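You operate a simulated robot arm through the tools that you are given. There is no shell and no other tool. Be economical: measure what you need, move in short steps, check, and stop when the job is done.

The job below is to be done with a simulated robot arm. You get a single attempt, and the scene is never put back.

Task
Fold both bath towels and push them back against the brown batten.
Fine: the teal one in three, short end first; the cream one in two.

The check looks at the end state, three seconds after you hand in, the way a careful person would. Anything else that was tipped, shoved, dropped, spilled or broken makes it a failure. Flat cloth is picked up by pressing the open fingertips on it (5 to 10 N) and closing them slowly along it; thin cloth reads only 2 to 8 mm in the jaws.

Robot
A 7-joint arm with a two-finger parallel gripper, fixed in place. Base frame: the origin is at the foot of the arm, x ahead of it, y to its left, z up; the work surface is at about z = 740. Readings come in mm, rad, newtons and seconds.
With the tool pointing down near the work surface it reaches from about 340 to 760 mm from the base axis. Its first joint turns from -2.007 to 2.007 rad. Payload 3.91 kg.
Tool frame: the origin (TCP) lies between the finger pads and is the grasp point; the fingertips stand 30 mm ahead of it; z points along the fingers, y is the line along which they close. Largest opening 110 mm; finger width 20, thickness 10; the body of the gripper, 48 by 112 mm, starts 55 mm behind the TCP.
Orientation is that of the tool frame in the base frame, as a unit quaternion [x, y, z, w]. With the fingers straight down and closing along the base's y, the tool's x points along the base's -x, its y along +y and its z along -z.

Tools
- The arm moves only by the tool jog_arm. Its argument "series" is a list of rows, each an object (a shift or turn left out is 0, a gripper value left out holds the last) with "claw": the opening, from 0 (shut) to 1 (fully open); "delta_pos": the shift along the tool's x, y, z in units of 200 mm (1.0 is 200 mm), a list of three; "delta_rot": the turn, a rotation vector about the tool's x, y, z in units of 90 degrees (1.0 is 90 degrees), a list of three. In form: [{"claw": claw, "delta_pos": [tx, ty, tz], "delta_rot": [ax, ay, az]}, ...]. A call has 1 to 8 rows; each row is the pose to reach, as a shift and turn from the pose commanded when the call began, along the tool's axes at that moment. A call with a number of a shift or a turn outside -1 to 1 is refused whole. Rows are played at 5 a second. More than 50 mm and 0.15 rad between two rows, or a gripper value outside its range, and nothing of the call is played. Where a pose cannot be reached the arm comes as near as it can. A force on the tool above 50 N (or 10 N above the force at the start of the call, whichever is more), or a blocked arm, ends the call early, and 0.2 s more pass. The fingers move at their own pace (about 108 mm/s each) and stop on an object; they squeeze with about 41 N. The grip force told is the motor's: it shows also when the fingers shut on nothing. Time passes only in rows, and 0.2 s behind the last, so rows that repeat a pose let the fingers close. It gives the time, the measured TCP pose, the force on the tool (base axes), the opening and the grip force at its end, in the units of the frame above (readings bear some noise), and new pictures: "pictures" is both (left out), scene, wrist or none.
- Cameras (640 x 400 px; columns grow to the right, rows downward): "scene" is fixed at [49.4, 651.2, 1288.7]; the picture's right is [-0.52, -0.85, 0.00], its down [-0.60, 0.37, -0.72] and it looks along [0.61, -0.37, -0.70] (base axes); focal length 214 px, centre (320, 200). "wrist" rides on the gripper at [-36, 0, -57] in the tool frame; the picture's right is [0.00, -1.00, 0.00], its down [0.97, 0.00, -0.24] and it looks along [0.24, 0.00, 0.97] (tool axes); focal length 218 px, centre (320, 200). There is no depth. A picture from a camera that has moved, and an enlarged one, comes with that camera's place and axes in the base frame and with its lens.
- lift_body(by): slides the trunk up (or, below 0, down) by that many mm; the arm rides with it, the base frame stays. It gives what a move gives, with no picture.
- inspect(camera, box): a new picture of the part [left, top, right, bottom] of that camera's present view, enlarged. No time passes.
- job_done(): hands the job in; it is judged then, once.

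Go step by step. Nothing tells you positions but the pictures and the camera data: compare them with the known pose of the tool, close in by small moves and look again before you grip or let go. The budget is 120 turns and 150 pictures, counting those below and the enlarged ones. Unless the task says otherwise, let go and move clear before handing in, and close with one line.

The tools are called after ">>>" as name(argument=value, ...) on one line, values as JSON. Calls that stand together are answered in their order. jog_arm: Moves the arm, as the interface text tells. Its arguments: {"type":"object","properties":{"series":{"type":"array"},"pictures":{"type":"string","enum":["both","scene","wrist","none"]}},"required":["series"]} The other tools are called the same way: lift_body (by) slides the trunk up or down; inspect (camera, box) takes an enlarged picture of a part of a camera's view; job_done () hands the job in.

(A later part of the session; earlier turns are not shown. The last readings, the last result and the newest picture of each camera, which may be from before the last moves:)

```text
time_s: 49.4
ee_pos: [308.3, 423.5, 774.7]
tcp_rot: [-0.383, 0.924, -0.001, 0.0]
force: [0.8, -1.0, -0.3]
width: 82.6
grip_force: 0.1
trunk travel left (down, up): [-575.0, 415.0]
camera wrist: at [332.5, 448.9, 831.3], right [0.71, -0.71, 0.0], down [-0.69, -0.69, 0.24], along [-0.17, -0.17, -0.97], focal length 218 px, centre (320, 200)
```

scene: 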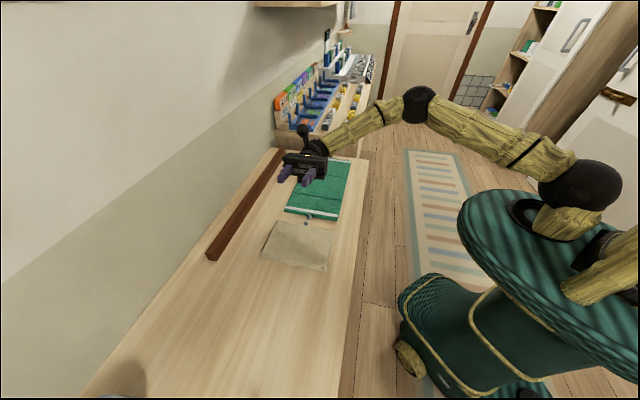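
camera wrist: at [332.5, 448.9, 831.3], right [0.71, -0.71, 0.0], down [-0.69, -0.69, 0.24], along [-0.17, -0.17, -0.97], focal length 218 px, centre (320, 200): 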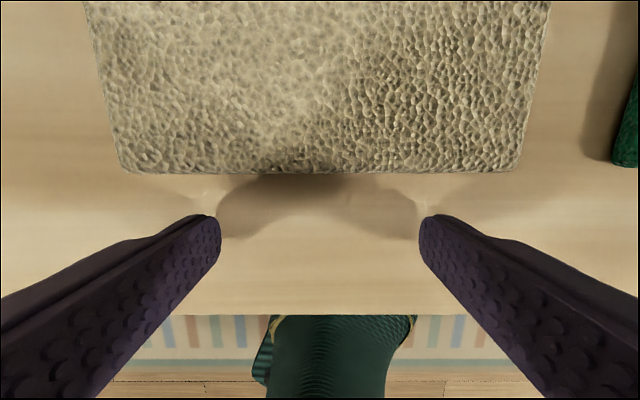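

>>> jog_arm(series=[{"delta_pos": [-0.08, 0, 0]}, {"delta_pos": [-0.16, 0, 0]}, {"delta_pos": [-0.24, 0, 0]}, {"delta_pos": [-0.32, 0, 0]}, {"delta_pos": [-0.4, 0, 0]}, {"delta_pos": [-0.48, 0, 0]}, {"delta_pos": [-0.56, 0, 0]}, {"delta_pos": [-0.62, 0, 0]}], pictures="both")

```text
time_s: 51.2
ee_pos: [394.5, 510.9, 774.7]
tcp_rot: [-0.383, 0.924, -0.002, -0.002]
force: [-0.4, 0.4, 0.3]
width: 82.4
grip_force: 0.1
trunk travel left (down, up): [-575.0, 415.0]
camera wrist: at [418.6, 536.4, 831.6], right [0.71, -0.71, 0.0], down [-0.69, -0.69, 0.24], along [-0.17, -0.17, -0.97], focal length 218 px, centre (320, 200)
```

scene: 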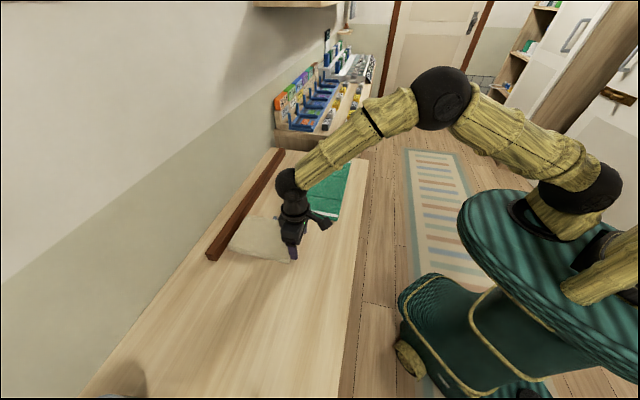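
wrist: 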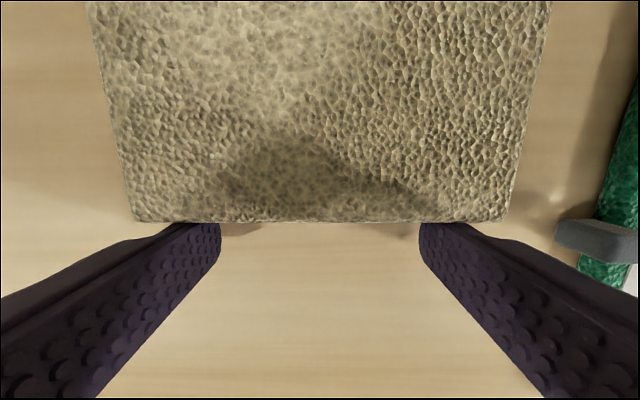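

The towel slides square, with about 20 mm to go by my estimate. Continuing in small steps and watching the force.

>>> jog_arm(series=[{"delta_pos": [-0.03, 0, 0]}, {"delta_pos": [-0.06, 0, 0]}, {"delta_pos": [-0.08, 0, 0]}], pictures="none")

>>> inspect(camera="scene", box=[190, 190, 330, 280])

```text
time_s: 52.0
ee_pos: [402.1, 518.4, 775.5]
tcp_rot: [-0.383, 0.924, -0.003, -0.004]
force: [-19.6, -24.6, 5.4]
width: 82.6
grip_force: 0.0
trunk travel left (down, up): [-575.0, 415.0]
```

```text
4.44 times, centred on (260, 235) of scene
camera zoom: at [49.4, 651.2, 1288.7], right [-0.52, -0.85, 0.0], down [-0.6, 0.37, -0.72], along [0.61, -0.37, -0.7], focal length 953 px, centre (587, 44)
```

zoom: 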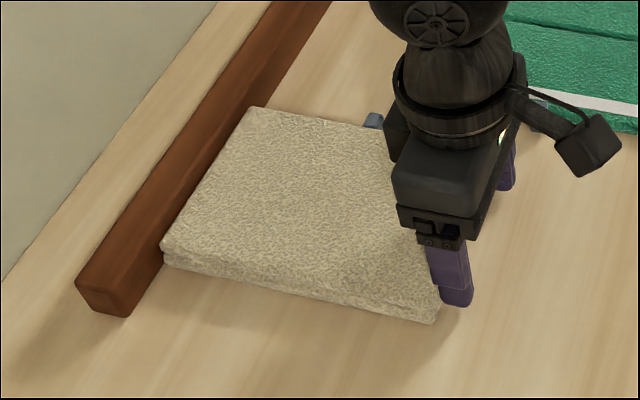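

The force jumped to about 31 N with the towel's back edge flush on the batten, so the cream one is home. I'll back off, rise, and turn the tool by 90° again on the way to the teal near tab.

>>> jog_arm(series=[{"delta_pos": [0.08, 0, 0]}, {"delta_pos": [0.16, 0, 0]}, {"delta_pos": [0.16, 0, -0.2]}, {"delta_pos": [0.16, -0.1, -0.4]}, {"delta_pos": [0.16, -0.2, -0.55]}], pictures="none")

>>> jog_arm(series=[{"claw": 0.4, "delta_pos": [0, -0.04, 0], "delta_rot": [0, 0, 0.09]}, {"delta_pos": [0, -0.08, 0], "delta_rot": [0, 0, 0.18]}, {"delta_pos": [0, -0.12, 0], "delta_rot": [0, 0, 0.27]}, {"delta_pos": [0, -0.15, 0], "delta_rot": [0, 0, 0.36]}, {"delta_pos": [0, -0.18, 0], "delta_rot": [0, 0, 0.45]}, {"delta_pos": [0, -0.2, 0], "delta_rot": [0, 0, 0.54]}, {"delta_pos": [0, -0.2, 0], "delta_rot": [0, 0, 0.63]}, {"delta_pos": [0, -0.2, 0], "delta_rot": [0, 0, 0.72]}], pictures="none")

>>> jog_arm(series=[{"delta_rot": [0, 0, 0.07]}, {"delta_rot": [0, 0, 0.14]}, {"delta_rot": [0, 0, 0.21]}, {"delta_rot": [0, 0, 0.28]}], pictures="both")

```text
time_s: 53.2
ee_pos: [410.3, 469.7, 884.2]
tcp_rot: [-0.382, 0.924, 0.0, -0.001]
force: [-0.6, 0.5, 0.6]
width: 82.4
grip_force: 0.0
trunk travel left (down, up): [-575.0, 415.0]
```

```text
time_s: 55.0
ee_pos: [439.9, 443.2, 884.1]
tcp_rot: [0.173, 0.985, -0.003, -0.001]
force: [0.2, 0.1, -1.0]
width: 44.0
grip_force: 0.1
trunk travel left (down, up): [-575.0, 415.0]
```

```text
time_s: 56.0
ee_pos: [439.1, 443.2, 884.7]
tcp_rot: [0.384, 0.923, -0.002, 0.0]
force: [-0.1, -0.1, 0.6]
width: 44.2
grip_force: 0.1
trunk travel left (down, up): [-575.0, 415.0]
camera wrist: at [463.9, 417.2, 942.2], right [-0.71, -0.71, 0.0], down [-0.69, 0.69, 0.24], along [-0.17, 0.17, -0.97], focal length 218 px, centre (320, 200)
```

scene: 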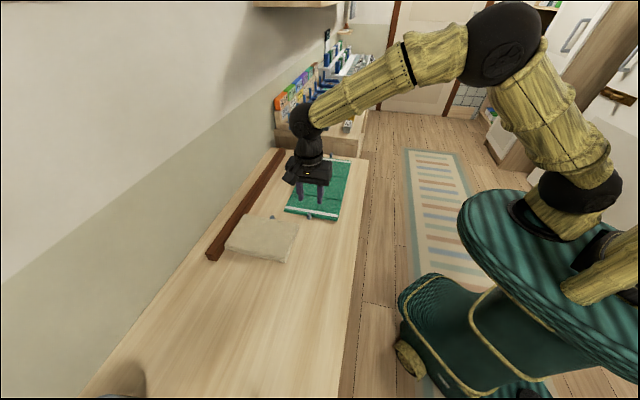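
wrist: 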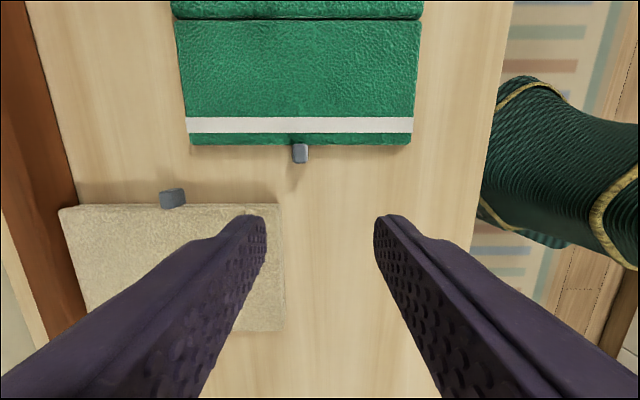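

>>> jog_arm(series=[{"delta_pos": [-0.05, 0.04, 0.15]}, {"delta_pos": [-0.09, 0.082, 0.3]}, {"delta_pos": [-0.09, 0.082, 0.44]}], pictures="wrist")

```text
time_s: 56.8
ee_pos: [465.4, 442.6, 796.2]
tcp_rot: [0.382, 0.924, -0.002, -0.001]
force: [-0.1, -0.3, -0.4]
width: 44.0
grip_force: 0.1
trunk travel left (down, up): [-575.0, 415.0]
camera wrist: at [489.6, 417.4, 853.4], right [-0.71, -0.71, 0.0], down [-0.69, 0.69, 0.24], along [-0.17, 0.17, -0.97], focal length 218 px, centre (320, 200)
```

wrist: 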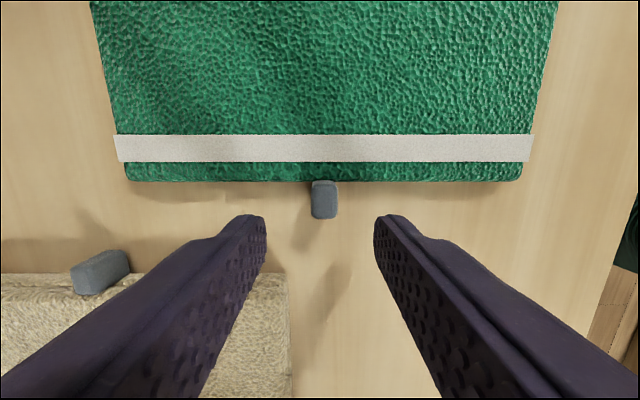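

>>> jog_arm(series=[{"delta_pos": [-0.012, -0.008, 0.05]}, {"delta_pos": [-0.012, -0.008, 0.102]}, {"claw": 0.15, "delta_pos": [-0.012, -0.008, 0.102]}, {"claw": 0.0, "delta_pos": [-0.012, -0.008, 0.102]}, {"claw": 0.0, "delta_pos": [-0.012, -0.008, 0.102]}], pictures="none")

>>> jog_arm(series=[{"delta_pos": [0.06, -0.02, 0]}, {"delta_pos": [0.12, -0.06, 0]}, {"delta_pos": [0.12, -0.12, 0]}, {"delta_pos": [0.12, -0.18, 0]}, {"delta_pos": [0.12, -0.24, 0]}, {"delta_pos": [0.12, -0.3, 0]}], pictures="both")

```text
time_s: 58.0
ee_pos: [465.7, 439.1, 777.1]
tcp_rot: [0.383, 0.924, -0.002, 0.0]
force: [0.1, 0.4, -0.6]
width: 11.1
grip_force: 41.1
trunk travel left (down, up): [-575.0, 415.0]
```

```text
time_s: 59.4
ee_pos: [404.7, 412.6, 777.5]
tcp_rot: [0.383, 0.924, -0.002, 0.0]
force: [-0.1, -0.7, 1.1]
width: 11.2
grip_force: 41.8
trunk travel left (down, up): [-575.0, 415.0]
camera wrist: at [429.4, 387.7, 833.7], right [-0.71, -0.71, 0.0], down [-0.69, 0.69, 0.24], along [-0.17, 0.17, -0.97], focal length 218 px, centre (320, 200)
```

scene: 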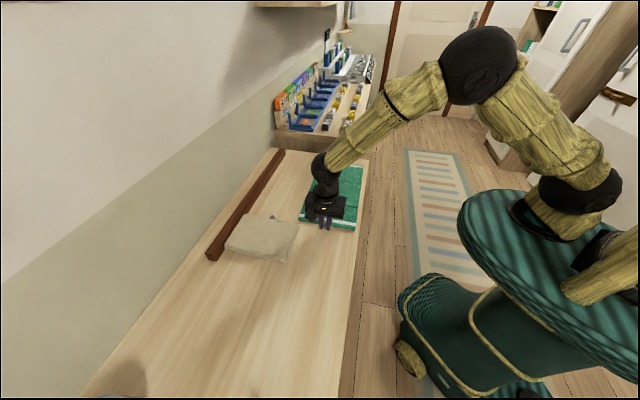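
wrist: 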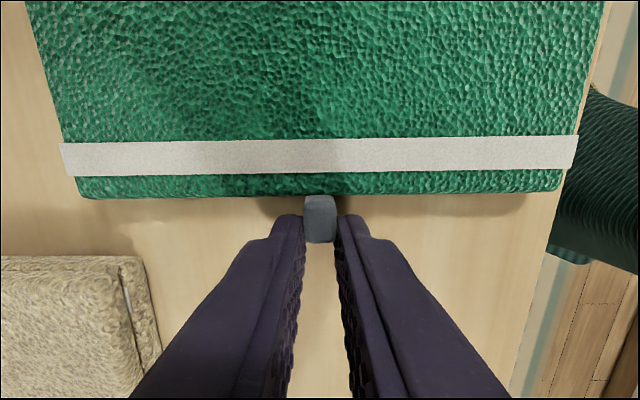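

The teal towel is dragged closer, its front edge still about 9 mm inside the table edge. To keep the rotation within reach I'll release, rise, lower the trunk another 120 mm, and come back to grip the same tab.

>>> jog_arm(series=[{"claw": 0.2}, {"claw": 0.4}, {"claw": 0.4, "delta_pos": [0.01, 0, -0.15]}, {"delta_pos": [0.01, 0, -0.4]}, {"delta_pos": [0.01, 0, -0.65]}], pictures="none")

>>> lift_body(by=-120)

>>> jog_arm(series=[{"delta_pos": [0, 0, -0.05]}], pictures="both")

```text
time_s: 60.6
ee_pos: [403.6, 412.3, 907.9]
tcp_rot: [0.382, 0.924, -0.001, 0.0]
force: [-0.3, 0.8, -0.2]
width: 44.3
grip_force: 0.0
trunk travel left (down, up): [-575.0, 415.0]
```

```text
time_s: 62.1
ee_pos: [403.4, 412.2, 786.9]
tcp_rot: [0.383, 0.924, -0.001, 0.0]
force: [0.4, -0.3, 0.5]
width: 43.9
grip_force: 0.0
trunk travel left (down, up): [-455.0, 535.0]
```

```text
time_s: 62.5
ee_pos: [403.4, 413.0, 796.5]
tcp_rot: [0.383, 0.924, -0.002, 0.0]
force: [0.4, 1.0, -0.5]
width: 43.9
grip_force: 0.0
trunk travel left (down, up): [-455.0, 535.0]
camera wrist: at [428.4, 387.5, 853.0], right [-0.71, -0.71, 0.0], down [-0.69, 0.69, 0.24], along [-0.17, 0.17, -0.97], focal length 218 px, centre (320, 200)
```

scene: 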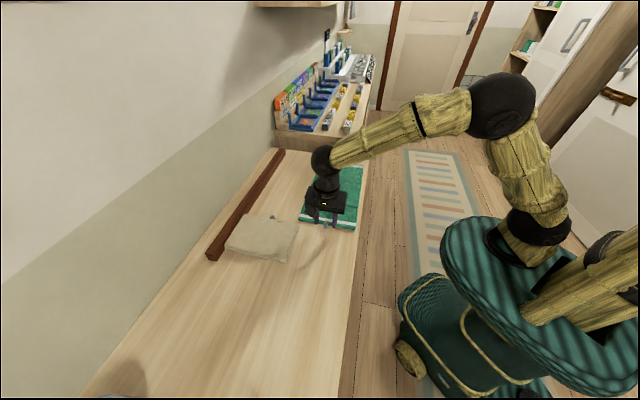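
wrist: 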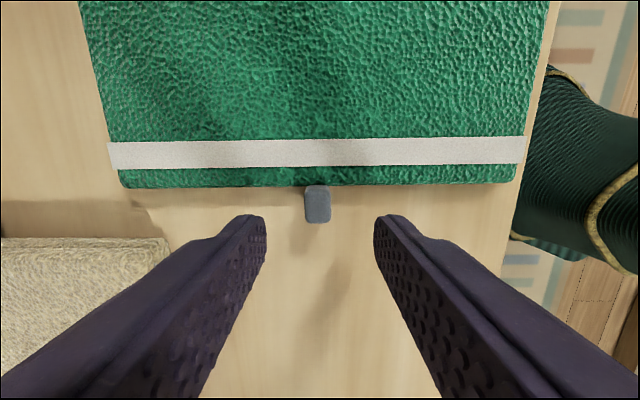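

>>> jog_arm(series=[{"delta_pos": [0, 0.005, 0.05]}, {"delta_pos": [0, 0.005, 0.1]}, {"claw": 0.15, "delta_pos": [0, 0.005, 0.1]}, {"claw": 0.0, "delta_pos": [0, 0.005, 0.1]}, {"claw": 0.0, "delta_pos": [0, 0.005, 0.1]}], pictures="wrist")

```text
time_s: 63.7
ee_pos: [404.3, 413.0, 774.2]
tcp_rot: [0.383, 0.924, -0.001, 0.0]
force: [1.1, 1.0, -1.2]
width: 11.1
grip_force: 40.9
trunk travel left (down, up): [-455.0, 535.0]
camera wrist: at [429.2, 388.1, 832.8], right [-0.71, -0.71, 0.0], down [-0.69, 0.69, 0.24], along [-0.17, 0.17, -0.97], focal length 218 px, centre (320, 200)
```

wrist: 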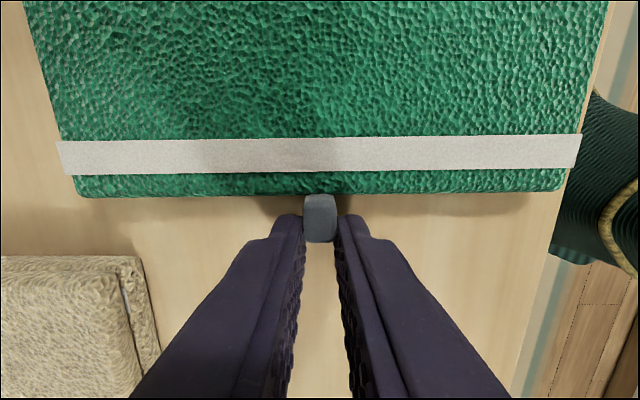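

The tab is held. I'll rotate the short panel about its fold (radius about 108 mm), 40° first.

>>> jog_arm(series=[{"delta_pos": [-0.023, 0, -0.075], "delta_rot": [0, 0.09, 0]}, {"delta_pos": [-0.0565, 0, -0.1455], "delta_rot": [0, 0.18, 0]}, {"delta_pos": [-0.0995, 0, -0.211], "delta_rot": [0, 0.27, 0]}, {"delta_pos": [-0.151, 0, -0.27], "delta_rot": [0, 0.36, 0]}, {"delta_pos": [-0.2105, 0, -0.3205], "delta_rot": [0, 0.45, 0]}], pictures="scene")

```text
time_s: 64.9
ee_pos: [434.3, 384.7, 841.1]
tcp_rot: [0.359, 0.867, 0.133, -0.32]
force: [1.9, -0.7, 11.6]
width: 11.1
grip_force: 41.3
trunk travel left (down, up): [-455.0, 535.0]
```

scene: 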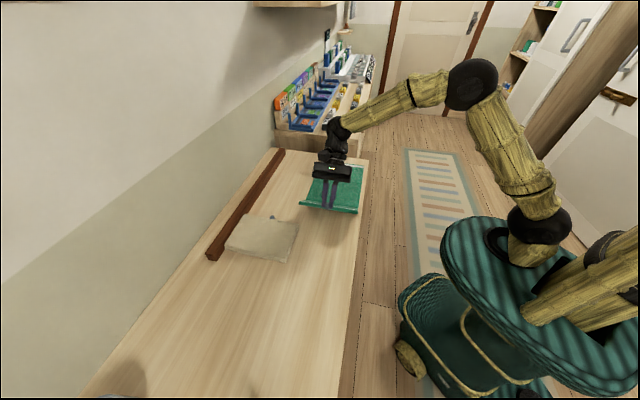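

There is about 12 N of pressure, so my arc was a few mm too short. I'll correct the radius and continue to about 105°.

>>> jog_arm(series=[{"delta_pos": [-0.008, 0, -0.077], "delta_rot": [0, 0.09, 0]}, {"delta_pos": [-0.042, 0, -0.15], "delta_rot": [0, 0.18, 0]}, {"delta_pos": [-0.0855, 0, -0.2175], "delta_rot": [0, 0.27, 0]}, {"delta_pos": [-0.1385, 0, -0.278], "delta_rot": [0, 0.36, 0]}, {"delta_pos": [-0.199, 0, -0.3305], "delta_rot": [0, 0.45, 0]}, {"delta_pos": [-0.267, 0, -0.374], "delta_rot": [0, 0.54, 0]}, {"delta_pos": [-0.34, 0, -0.4075], "delta_rot": [0, 0.63, 0]}, {"delta_pos": [-0.4165, 0, -0.43], "delta_rot": [0, 0.72, 0]}], pictures="both")

```text
time_s: 66.7
ee_pos: [518.8, 300.6, 856.5]
tcp_rot: [-0.231, -0.565, -0.306, 0.731]
force: [7.7, 0.2, 0.5]
width: 11.3
grip_force: 40.6
trunk travel left (down, up): [-455.0, 535.0]
camera wrist: at [549.9, 267.8, 807.6], right [-0.71, -0.71, -0.01], down [0.33, -0.34, 0.88], along [-0.62, 0.62, 0.48], focal length 218 px, centre (320, 200)
```

scene: 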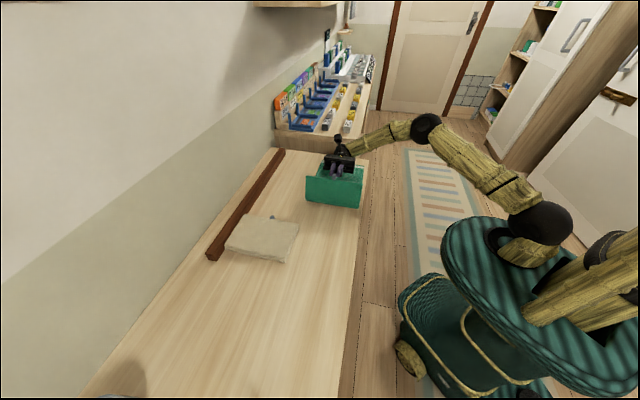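
wrist: 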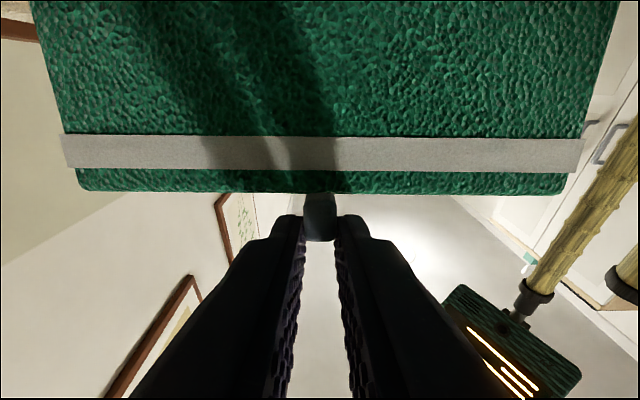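

The short panel stands past vertical. Releasing it and lifting the gripper clear so it falls onto the middle panel.

>>> jog_arm(series=[{"claw": 0.3}, {"claw": 0.4, "delta_pos": [0.1, 0, 0]}, {"delta_pos": [0.3, 0, 0]}, {"delta_pos": [0.5, 0, 0]}, {"delta_pos": [0.5, 0, 0]}], pictures="scene")

>>> inspect(camera="scene", box=[200, 140, 370, 270])

```text
time_s: 67.9
ee_pos: [538.2, 279.3, 946.0]
tcp_rot: [-0.233, -0.559, -0.303, 0.735]
force: [0.3, 0.0, -0.1]
width: 44.0
grip_force: 0.1
trunk travel left (down, up): [-455.0, 535.0]
```

scene: 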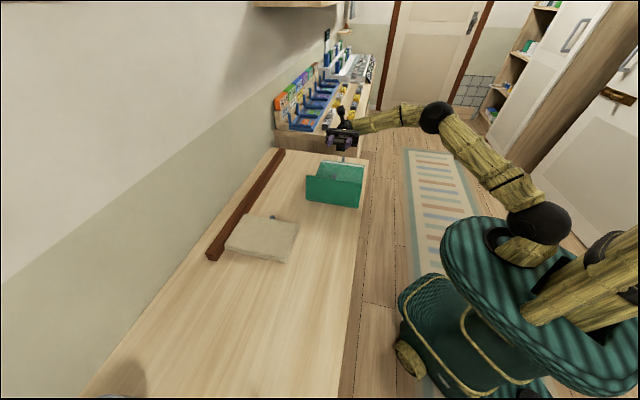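

```text
3.08 times, centred on (285, 205) of scene
camera zoom: at [49.4, 651.2, 1288.7], right [-0.52, -0.85, 0.0], down [-0.6, 0.37, -0.72], along [0.61, -0.37, -0.7], focal length 660 px, centre (428, 185)
```

zoom: 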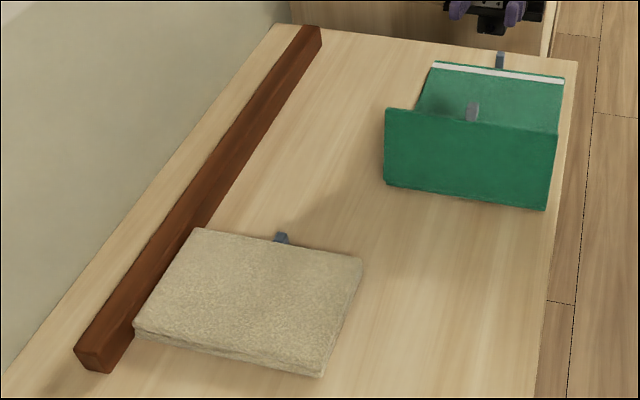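

The short panel stays standing on its stiff fold. I'll bring the tool back to vertical behind it and nudge its top over.

>>> jog_arm(series=[{"delta_pos": [0, 0, 0], "delta_rot": [0, -0.09, 0]}, {"delta_pos": [-0.01, 0, 0.05], "delta_rot": [0, -0.18, 0]}, {"delta_pos": [-0.03, 0, 0.15], "delta_rot": [0, -0.27, 0]}, {"delta_pos": [-0.06, 0, 0.25], "delta_rot": [0, -0.36, 0]}, {"delta_pos": [-0.09, 0, 0.35], "delta_rot": [0, -0.45, 0]}, {"delta_pos": [-0.12, 0, 0.45], "delta_rot": [0, -0.54, 0]}, {"delta_pos": [-0.15, 0, 0.55], "delta_rot": [0, -0.63, 0]}, {"delta_pos": [-0.17, 0, 0.66], "delta_rot": [0, -0.72, 0]}], pictures="none")

>>> jog_arm(series=[{"delta_rot": [0, -0.09, 0]}, {"delta_rot": [0, -0.18, 0]}, {"delta_rot": [0, -0.27, 0]}, {"delta_rot": [0, -0.36, 0]}, {"delta_rot": [0, -0.45, 0]}], pictures="wrist")

```text
time_s: 69.7
ee_pos: [442.7, 378.0, 948.6]
tcp_rot: [0.359, 0.867, 0.131, -0.319]
force: [0.0, 0.0, 0.3]
width: 44.1
grip_force: 0.0
trunk travel left (down, up): [-455.0, 535.0]
```

```text
time_s: 70.9
ee_pos: [441.0, 376.8, 950.7]
tcp_rot: [0.384, 0.923, -0.002, 0.001]
force: [-0.2, -0.8, 0.9]
width: 44.1
grip_force: 0.0
trunk travel left (down, up): [-455.0, 535.0]
camera wrist: at [466.3, 352.6, 1007.1], right [-0.71, -0.71, 0.0], down [-0.69, 0.69, 0.24], along [-0.17, 0.17, -0.97], focal length 218 px, centre (320, 200)
```

wrist: 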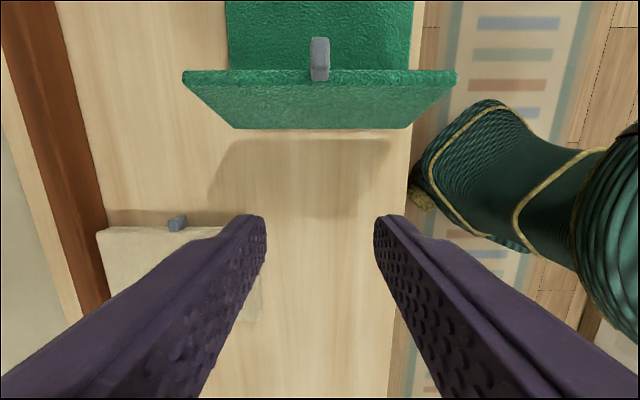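

The panel leans at about 105°. I'll lower behind it and push its top over and down.

>>> jog_arm(series=[{"delta_pos": [0, 0, 0.24]}, {"delta_pos": [0, 0, 0.475]}, {"delta_pos": [-0.2, 0, 0.475]}, {"delta_pos": [-0.36, 0, 0.475]}, {"delta_pos": [-0.5, 0, 0.52]}, {"delta_pos": [-0.59, 0, 0.63]}, {"delta_pos": [-0.57, 0, 0.75]}], pictures="both")

```text
time_s: 72.5
ee_pos: [521.9, 299.2, 799.5]
tcp_rot: [0.382, 0.924, -0.001, 0.0]
force: [-0.7, 0.4, 0.3]
width: 44.1
grip_force: 0.1
trunk travel left (down, up): [-455.0, 535.0]
camera wrist: at [546.0, 272.9, 856.2], right [-0.71, -0.71, 0.0], down [-0.69, 0.69, 0.24], along [-0.17, 0.17, -0.97], focal length 218 px, centre (320, 200)
```

scene: 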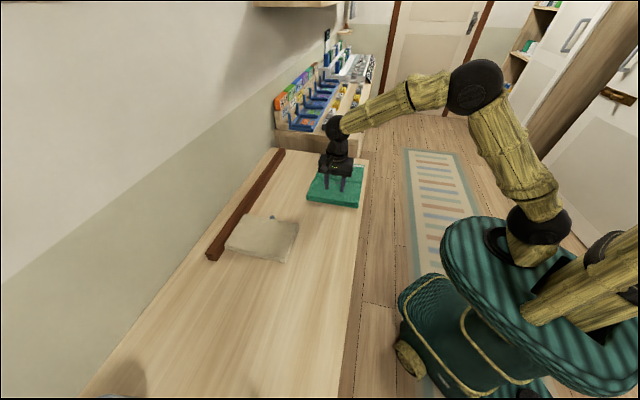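
wrist: 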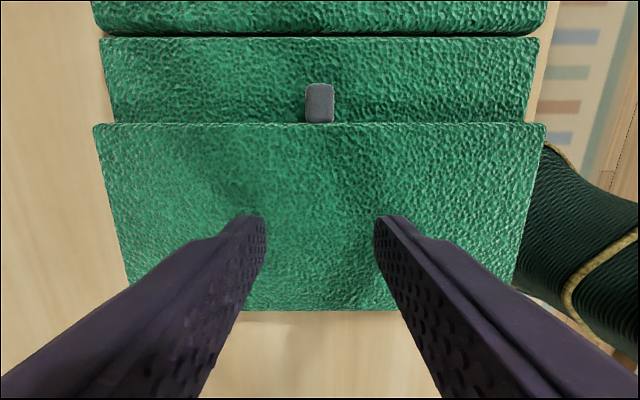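

The short panel lies flat on the middle one. Next is the far panel: I'll rise, raise the trunk 80 mm for reach, and go over the far tab.

>>> jog_arm(series=[{"delta_pos": [0, 0, -0.2]}, {"delta_pos": [-0.1, 0, -0.4]}, {"delta_pos": [-0.3, 0, -0.5]}, {"delta_pos": [-0.5, 0, -0.5]}, {"delta_pos": [-0.7, 0, -0.5]}], pictures="none")

>>> lift_body(by=80)

>>> jog_arm(series=[{"delta_pos": [-0.05, 0, 0.2]}, {"delta_pos": [-0.1, 0, 0.4]}, {"delta_pos": [-0.1, 0, 0.5]}], pictures="both")

```text
time_s: 73.7
ee_pos: [619.6, 198.0, 901.4]
tcp_rot: [0.383, 0.924, 0.0, 0.0]
force: [0.0, 0.5, 1.4]
width: 44.2
grip_force: 0.0
trunk travel left (down, up): [-455.0, 535.0]
```

```text
time_s: 74.8
ee_pos: [619.4, 198.5, 981.7]
tcp_rot: [0.383, 0.924, -0.002, 0.001]
force: [0.0, 0.1, -0.5]
width: 44.0
grip_force: 0.0
trunk travel left (down, up): [-535.0, 455.0]
```

```text
time_s: 75.6
ee_pos: [635.0, 183.6, 879.5]
tcp_rot: [0.383, 0.924, -0.002, 0.0]
force: [0.6, -0.1, -0.4]
width: 43.9
grip_force: 0.1
trunk travel left (down, up): [-535.0, 455.0]
camera wrist: at [659.3, 157.1, 937.2], right [-0.71, -0.71, 0.0], down [-0.69, 0.69, 0.24], along [-0.17, 0.17, -0.97], focal length 218 px, centre (320, 200)
```

scene: 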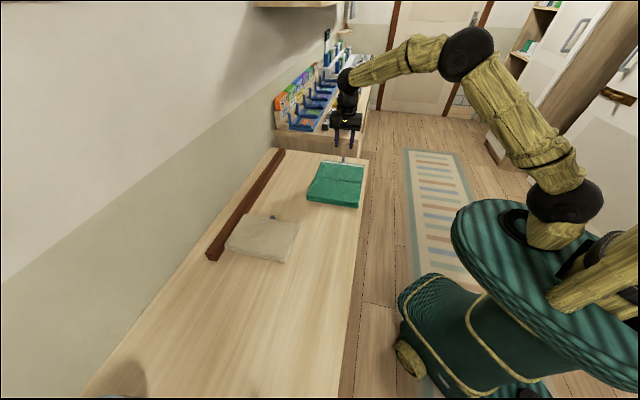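
wrist: 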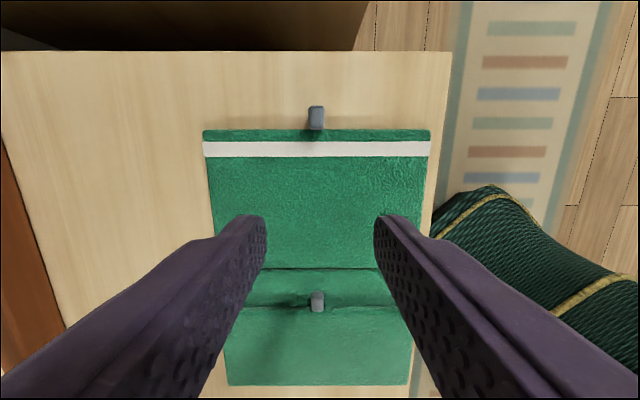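

The far tab is at s≈377, n≈580, but a cabinet stands just beyond the table end near s≈440 and may be higher than the table. I'll look at it before going down there.

>>> inspect(camera="scene", box=[260, 80, 400, 180])

>>> inspect(camera="wrist", box=[160, 0, 480, 200])

```text
4.00 times, centred on (330, 130) of scene
camera zoom: at [49.4, 651.2, 1288.7], right [-0.52, -0.85, 0.0], down [-0.6, 0.37, -0.72], along [0.61, -0.37, -0.7], focal length 858 px, centre (280, 480)
```

zoom: 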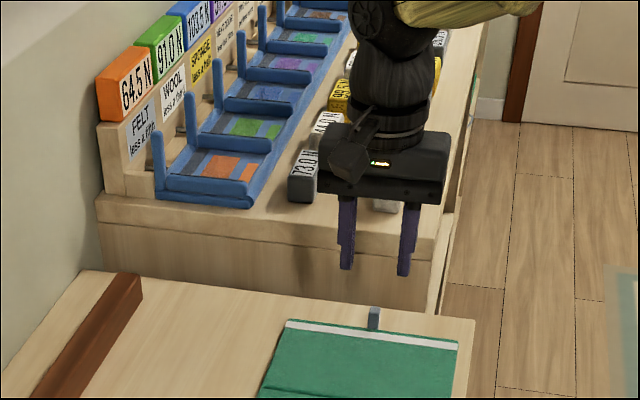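

```text
2.00 times, centred on (320, 100) of wrist
camera zoom: at [659.3, 157.1, 937.2], right [-0.71, -0.71, 0.0], down [-0.69, 0.69, 0.24], along [-0.17, 0.17, -0.97], focal length 436 px, centre (320, 400)
```

zoom: 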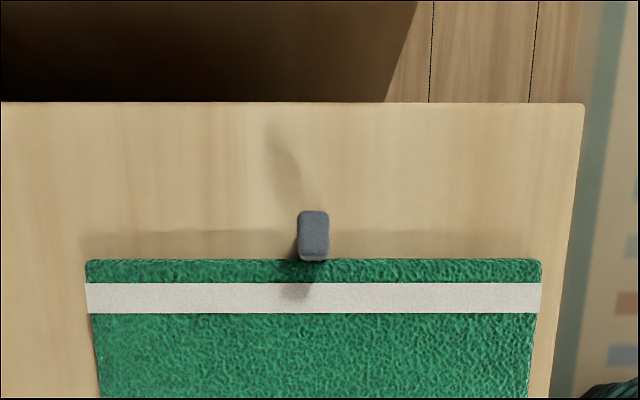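

The cabinet front works out at s≈523 with its top about level with the table, so there is plenty of room. Going down to the far tab.

>>> jog_arm(series=[{"delta_pos": [-0.15, 0.008, 0.1]}, {"delta_pos": [-0.3, 0.008, 0.25]}, {"delta_pos": [-0.33, 0.008, 0.42]}], pictures="wrist")

```text
time_s: 76.4
ee_pos: [682.1, 140.1, 798.0]
tcp_rot: [0.382, 0.924, -0.001, 0.001]
force: [0.3, -0.1, 0.3]
width: 44.3
grip_force: 0.0
trunk travel left (down, up): [-535.0, 455.0]
camera wrist: at [706.8, 114.0, 854.5], right [-0.7, -0.71, 0.0], down [-0.69, 0.68, 0.24], along [-0.17, 0.17, -0.97], focal length 218 px, centre (320, 200)
```

wrist: 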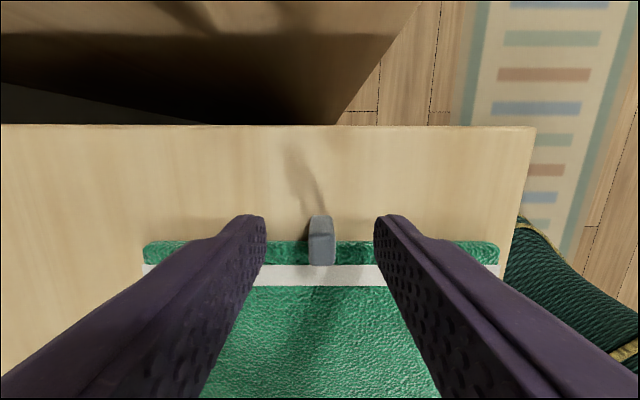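

>>> jog_arm(series=[{"delta_pos": [-0.018, -0.003, 0.0]}, {"delta_pos": [-0.018, -0.003, 0.06]}, {"delta_pos": [-0.018, -0.003, 0.11]}], pictures="wrist")

```text
time_s: 77.2
ee_pos: [684.2, 135.1, 776.5]
tcp_rot: [0.383, 0.924, -0.002, -0.002]
force: [0.5, 0.7, -0.4]
width: 44.2
grip_force: 0.0
trunk travel left (down, up): [-535.0, 455.0]
camera wrist: at [708.7, 109.1, 832.6], right [-0.71, -0.71, 0.0], down [-0.69, 0.69, 0.24], along [-0.17, 0.17, -0.97], focal length 218 px, centre (320, 200)
```

wrist: 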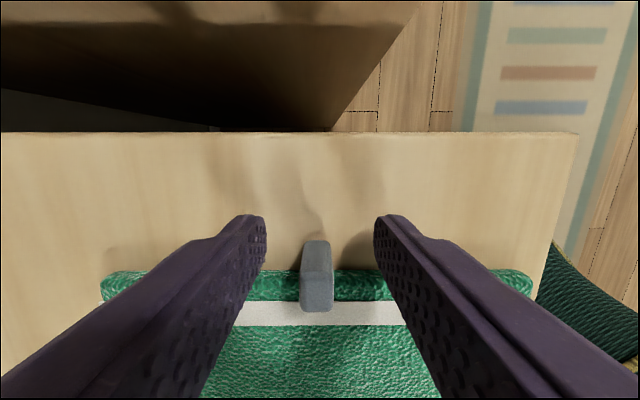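

The fingers stand free with about 10 mm of the tab between them. Closing.

>>> jog_arm(series=[{"claw": 0.15}, {"claw": 0.0}, {"claw": 0.0}], pictures="wrist")

```text
time_s: 78.0
ee_pos: [683.6, 134.6, 774.9]
tcp_rot: [0.383, 0.924, -0.001, 0.0]
force: [0.1, 0.9, 0.7]
width: 10.9
grip_force: 41.2
trunk travel left (down, up): [-535.0, 455.0]
camera wrist: at [708.3, 108.0, 832.5], right [-0.71, -0.71, 0.0], down [-0.68, 0.69, 0.24], along [-0.17, 0.17, -0.97], focal length 218 px, centre (320, 200)
```

wrist: 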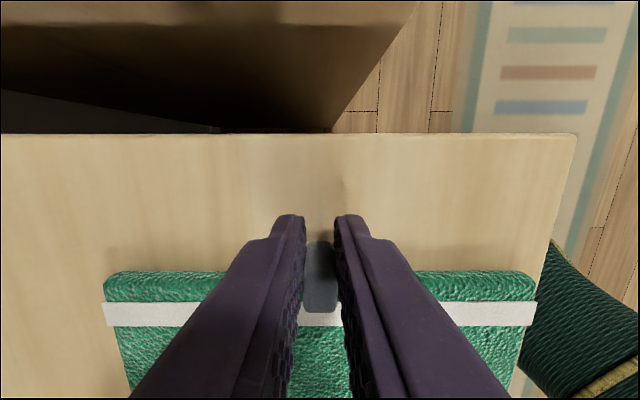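

The tab is held at 10.9 mm. Rotating the far panel up about its fold (radius about 145 mm), 40° first.

>>> jog_arm(series=[{"delta_pos": [0.025, 0, -0.101], "delta_rot": [0, -0.09, 0]}, {"delta_pos": [0.0635, 0, -0.1975], "delta_rot": [0, -0.18, 0]}, {"delta_pos": [0.1155, 0, -0.2875], "delta_rot": [0, -0.27, 0]}, {"delta_pos": [0.18, 0, -0.369], "delta_rot": [0, -0.36, 0]}, {"delta_pos": [0.255, 0, -0.441], "delta_rot": [0, -0.45, 0]}], pictures="both")

```text
time_s: 79.2
ee_pos: [648.5, 170.4, 867.5]
tcp_rot: [0.359, 0.866, -0.133, 0.321]
force: [2.7, -1.5, 15.3]
width: 11.2
grip_force: 41.1
trunk travel left (down, up): [-535.0, 455.0]
camera wrist: at [640.8, 177.6, 933.2], right [-0.71, -0.71, 0.0], down [-0.63, 0.63, -0.45], along [0.32, -0.32, -0.89], focal length 218 px, centre (320, 200)
```

scene: 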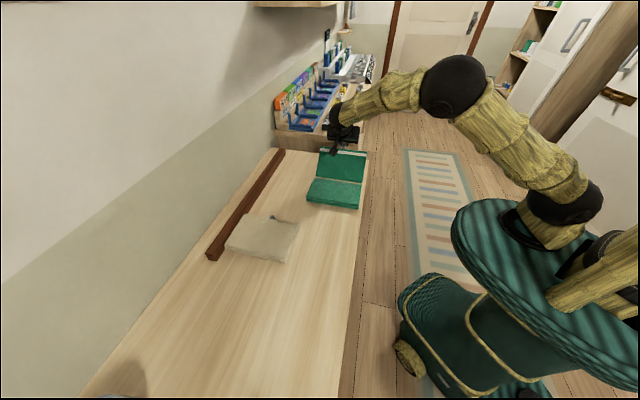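
wrist: 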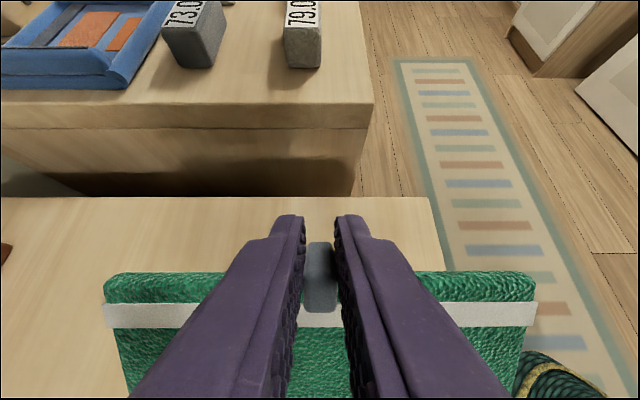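

Again a few mm too short (15 N). I'll enlarge the radius and continue to about 105°.

>>> jog_arm(series=[{"delta_pos": [0.005, 0, -0.1035], "delta_rot": [0, -0.09, 0]}, {"delta_pos": [0.0445, 0, -0.203], "delta_rot": [0, -0.18, 0]}, {"delta_pos": [0.0975, 0, -0.2955], "delta_rot": [0, -0.27, 0]}, {"delta_pos": [0.163, 0, -0.3795], "delta_rot": [0, -0.36, 0]}, {"delta_pos": [0.2395, 0, -0.454], "delta_rot": [0, -0.45, 0]}, {"delta_pos": [0.3265, 0, -0.5165], "delta_rot": [0, -0.54, 0]}, {"delta_pos": [0.4205, 0, -0.566], "delta_rot": [0, -0.63, 0]}, {"delta_pos": [0.521, 0, -0.602], "delta_rot": [0, -0.72, 0]}], pictures="both")

```text
time_s: 80.6
ee_pos: [571.7, 247.0, 907.7]
tcp_rot: [0.28, 0.675, -0.259, 0.631]
force: [-2.6, 1.2, 11.9]
width: 11.1
grip_force: 40.6
trunk travel left (down, up): [-535.0, 455.0]
stopped in row 6: the force on the tool passed its limit (the readings are from after the stop); the commanded pose is now the measured one
camera wrist: at [532.0, 285.1, 947.8], right [-0.71, -0.71, 0.0], down [-0.21, 0.22, -0.95], along [0.68, -0.67, -0.3], focal length 218 px, centre (320, 200)
```

scene: 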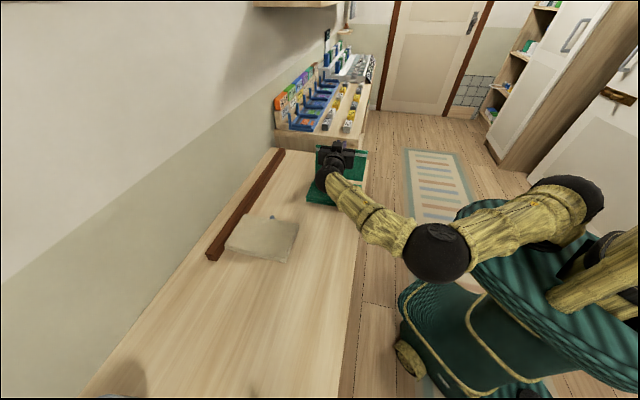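
wrist: 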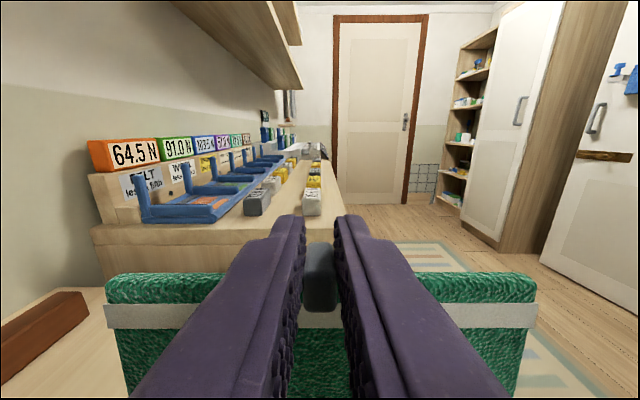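

The motion stopped at about 86° on a force peak, and the reading has since settled at 12 N. I'll go on in small steps with a bit more radius.

>>> jog_arm(series=[{"delta_pos": [0.01, 0, -0.04], "delta_rot": [0, -0.035, 0]}, {"delta_pos": [0.01, 0, -0.07], "delta_rot": [0, -0.06, 0]}, {"delta_pos": [0.01, 0, -0.1035], "delta_rot": [0, -0.09, 0]}, {"delta_pos": [0.028, 0, -0.153], "delta_rot": [0, -0.135, 0]}, {"delta_pos": [0.0495, 0, -0.203], "delta_rot": [0, -0.18, 0]}, {"delta_pos": [0.0745, 0, -0.25], "delta_rot": [0, -0.225, 0]}], pictures="both")

```text
time_s: 82.0
ee_pos: [533.9, 283.6, 897.5]
tcp_rot: [0.229, 0.552, -0.304, 0.742]
force: [-1.0, 6.4, 29.7]
width: 11.3
grip_force: 40.5
trunk travel left (down, up): [-535.0, 455.0]
camera wrist: at [487.3, 329.6, 915.6], right [-0.7, -0.71, 0.0], down [0.04, -0.03, -1.0], along [0.71, -0.7, 0.05], focal length 218 px, centre (320, 200)
```

scene: 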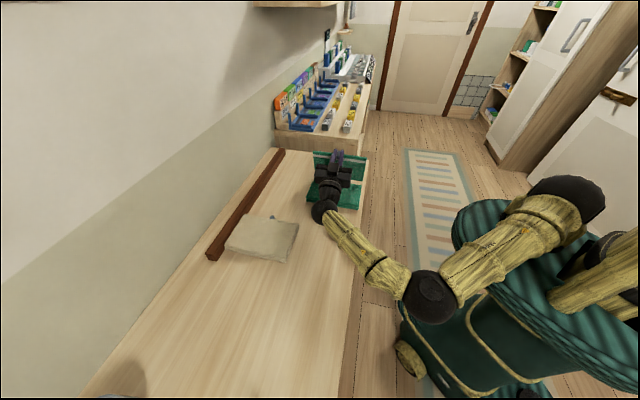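
wrist: 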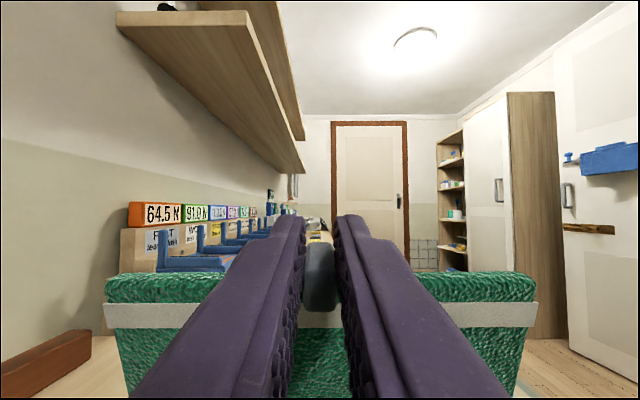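

The panel is at about 107°, past vertical and leaning over the stack, with about 30 N of reaction. I'll release and draw the gripper straight up out of the way.

>>> jog_arm(series=[{"claw": 0.3}, {"claw": 0.4, "delta_pos": [-0.05, 0, 0]}, {"delta_pos": [-0.2, 0, 0]}, {"delta_pos": [-0.4, 0, 0]}, {"delta_pos": [-0.5, 0, 0]}], pictures="both")

>>> inspect(camera="scene", box=[200, 130, 400, 290])

```text
time_s: 83.2
ee_pos: [513.7, 304.3, 991.9]
tcp_rot: [0.228, 0.555, -0.304, 0.74]
force: [-0.4, -0.1, 0.3]
width: 43.9
grip_force: 0.0
trunk travel left (down, up): [-535.0, 455.0]
camera wrist: at [468.4, 349.5, 1009.6], right [-0.7, -0.71, 0.0], down [0.03, -0.03, -1.0], along [0.71, -0.7, 0.04], focal length 218 px, centre (320, 200)
```

scene: 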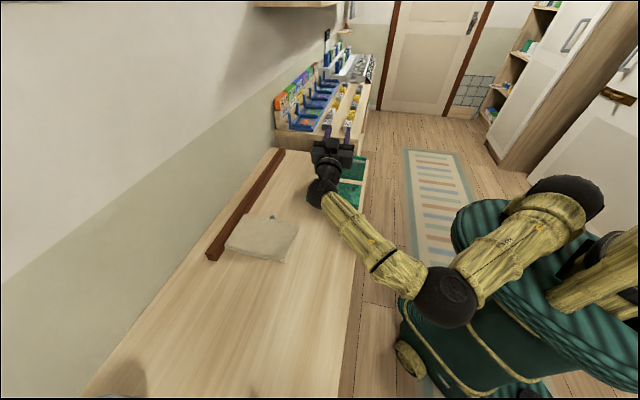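
wrist: 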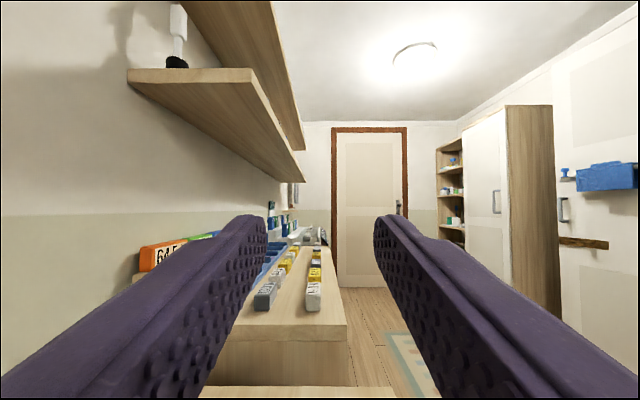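

```text
2.50 times, centred on (300, 210) of scene
camera zoom: at [49.4, 651.2, 1288.7], right [-0.52, -0.85, 0.0], down [-0.6, 0.37, -0.72], along [0.61, -0.37, -0.7], focal length 536 px, centre (370, 175)
```

zoom: 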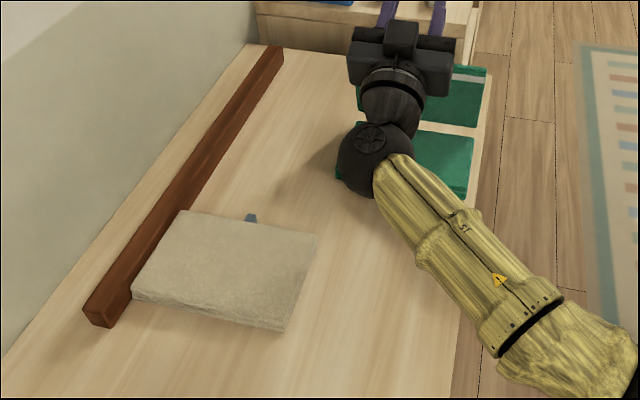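

The far panel still seems to stand upright on its stiff fold. I'll go back to vertical on its far side and push it over, as with the first one.

>>> jog_arm(series=[{"delta_pos": [0.02, 0, 0.07], "delta_rot": [0, 0.09, 0]}, {"delta_pos": [0.04, 0, 0.14], "delta_rot": [0, 0.18, 0]}, {"delta_pos": [0.07, 0, 0.23], "delta_rot": [0, 0.27, 0]}, {"delta_pos": [0.1, 0, 0.33], "delta_rot": [0, 0.36, 0]}, {"delta_pos": [0.13, 0, 0.43], "delta_rot": [0, 0.45, 0]}, {"delta_pos": [0.16, 0, 0.53], "delta_rot": [0, 0.54, 0]}, {"delta_pos": [0.19, 0, 0.63], "delta_rot": [0, 0.63, 0]}, {"delta_pos": [0.214, 0, 0.72], "delta_rot": [0, 0.72, 0]}], pictures="none")

>>> jog_arm(series=[{"delta_rot": [0, 0.09, 0]}, {"delta_rot": [0, 0.18, 0]}, {"delta_rot": [0, 0.27, 0]}, {"delta_rot": [0, 0.36, 0]}, {"delta_rot": [0, 0.45, 0]}, {"delta_rot": [0, 0.46, 0]}], pictures="both")

```text
time_s: 85.0
ee_pos: [623.3, 196.6, 989.4]
tcp_rot: [0.356, 0.865, -0.133, 0.327]
force: [-0.4, 0.5, 0.1]
width: 43.8
grip_force: 0.1
trunk travel left (down, up): [-535.0, 455.0]
```

```text
time_s: 86.4
ee_pos: [623.9, 196.7, 990.2]
tcp_rot: [0.381, 0.925, 0.001, 0.0]
force: [1.1, -0.7, 0.2]
width: 44.0
grip_force: 0.1
trunk travel left (down, up): [-535.0, 455.0]
camera wrist: at [648.0, 171.9, 1046.5], right [-0.7, -0.71, 0.0], down [-0.69, 0.68, 0.24], along [-0.17, 0.17, -0.97], focal length 218 px, centre (320, 200)
```

scene: 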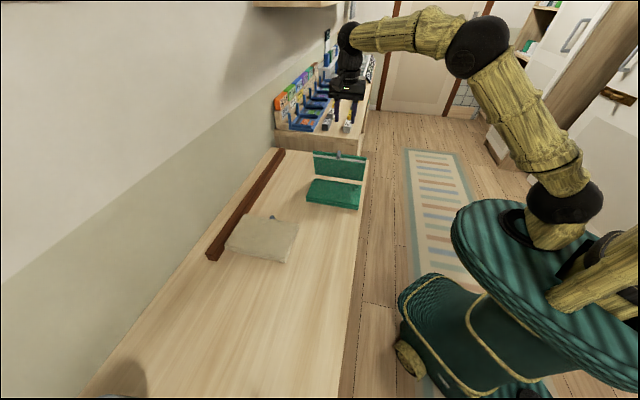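
wrist: 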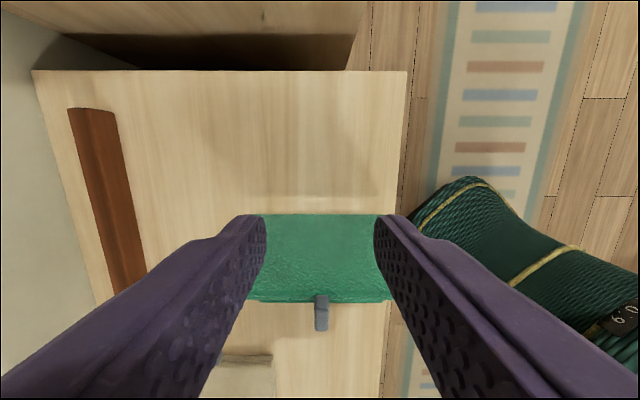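

>>> inspect(camera="scene", box=[260, 130, 390, 230])

>>> inspect(camera="wrist", box=[200, 180, 420, 400])

```text
4.00 times, centred on (325, 180) of scene
camera zoom: at [49.4, 651.2, 1288.7], right [-0.52, -0.85, 0.0], down [-0.6, 0.37, -0.72], along [0.61, -0.37, -0.7], focal length 858 px, centre (300, 280)
```

zoom: 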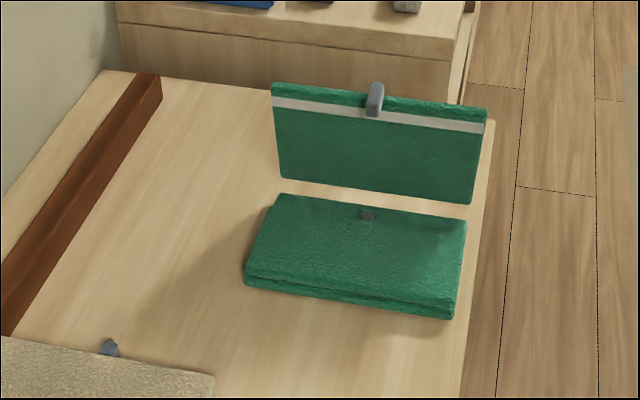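

```text
1.82 times, centred on (310, 290) of wrist
camera zoom: at [648.0, 171.9, 1046.5], right [-0.7, -0.71, 0.0], down [-0.69, 0.68, 0.24], along [-0.17, 0.17, -0.97], focal length 397 px, centre (338, 36)
```

zoom: 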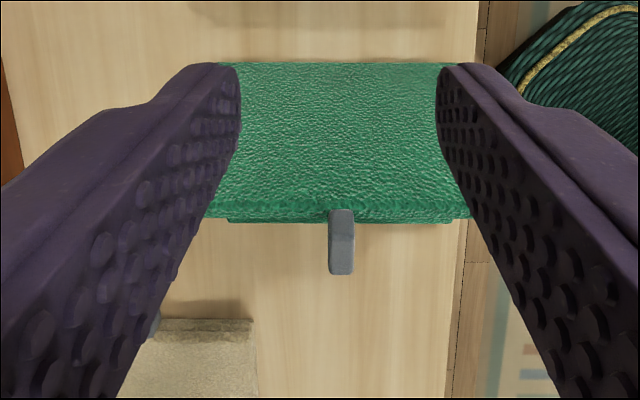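

The far panel leans at about 107° with its hinge sitting high enough to clear the double layer. I'll lower behind it and push it over.

>>> jog_arm(series=[{"delta_pos": [0, 0, 0.24]}, {"delta_pos": [0, 0, 0.48]}, {"delta_pos": [0.2, 0, 0.525]}, {"delta_pos": [0.4, 0, 0.525]}, {"delta_pos": [0.53, 0, 0.54]}, {"delta_pos": [0.63, 0, 0.65]}, {"delta_pos": [0.69, 0, 0.79]}, {"delta_pos": [0.7, 0, 0.85]}], pictures="both")

```text
time_s: 88.2
ee_pos: [522.8, 296.0, 819.0]
tcp_rot: [0.382, 0.924, 0.001, 0.002]
force: [0.6, -0.4, -0.2]
width: 44.0
grip_force: 0.1
trunk travel left (down, up): [-535.0, 455.0]
camera wrist: at [547.7, 270.3, 875.8], right [-0.71, -0.71, 0.0], down [-0.69, 0.68, 0.24], along [-0.17, 0.17, -0.97], focal length 218 px, centre (320, 200)
```

scene: 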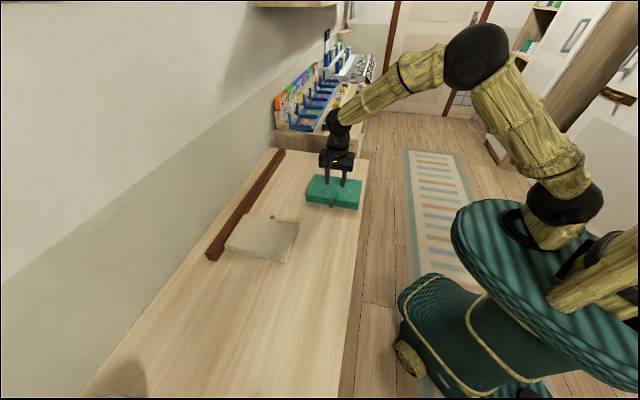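
wrist: 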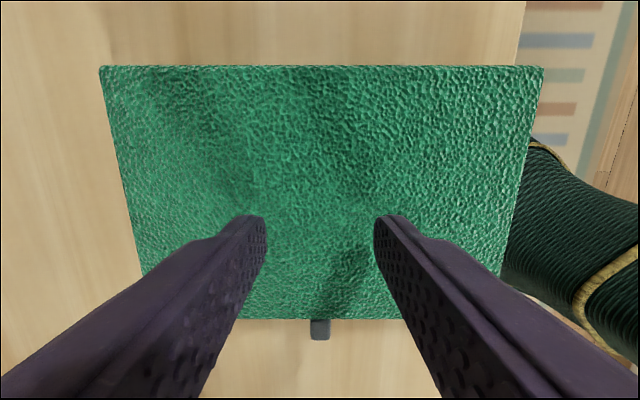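

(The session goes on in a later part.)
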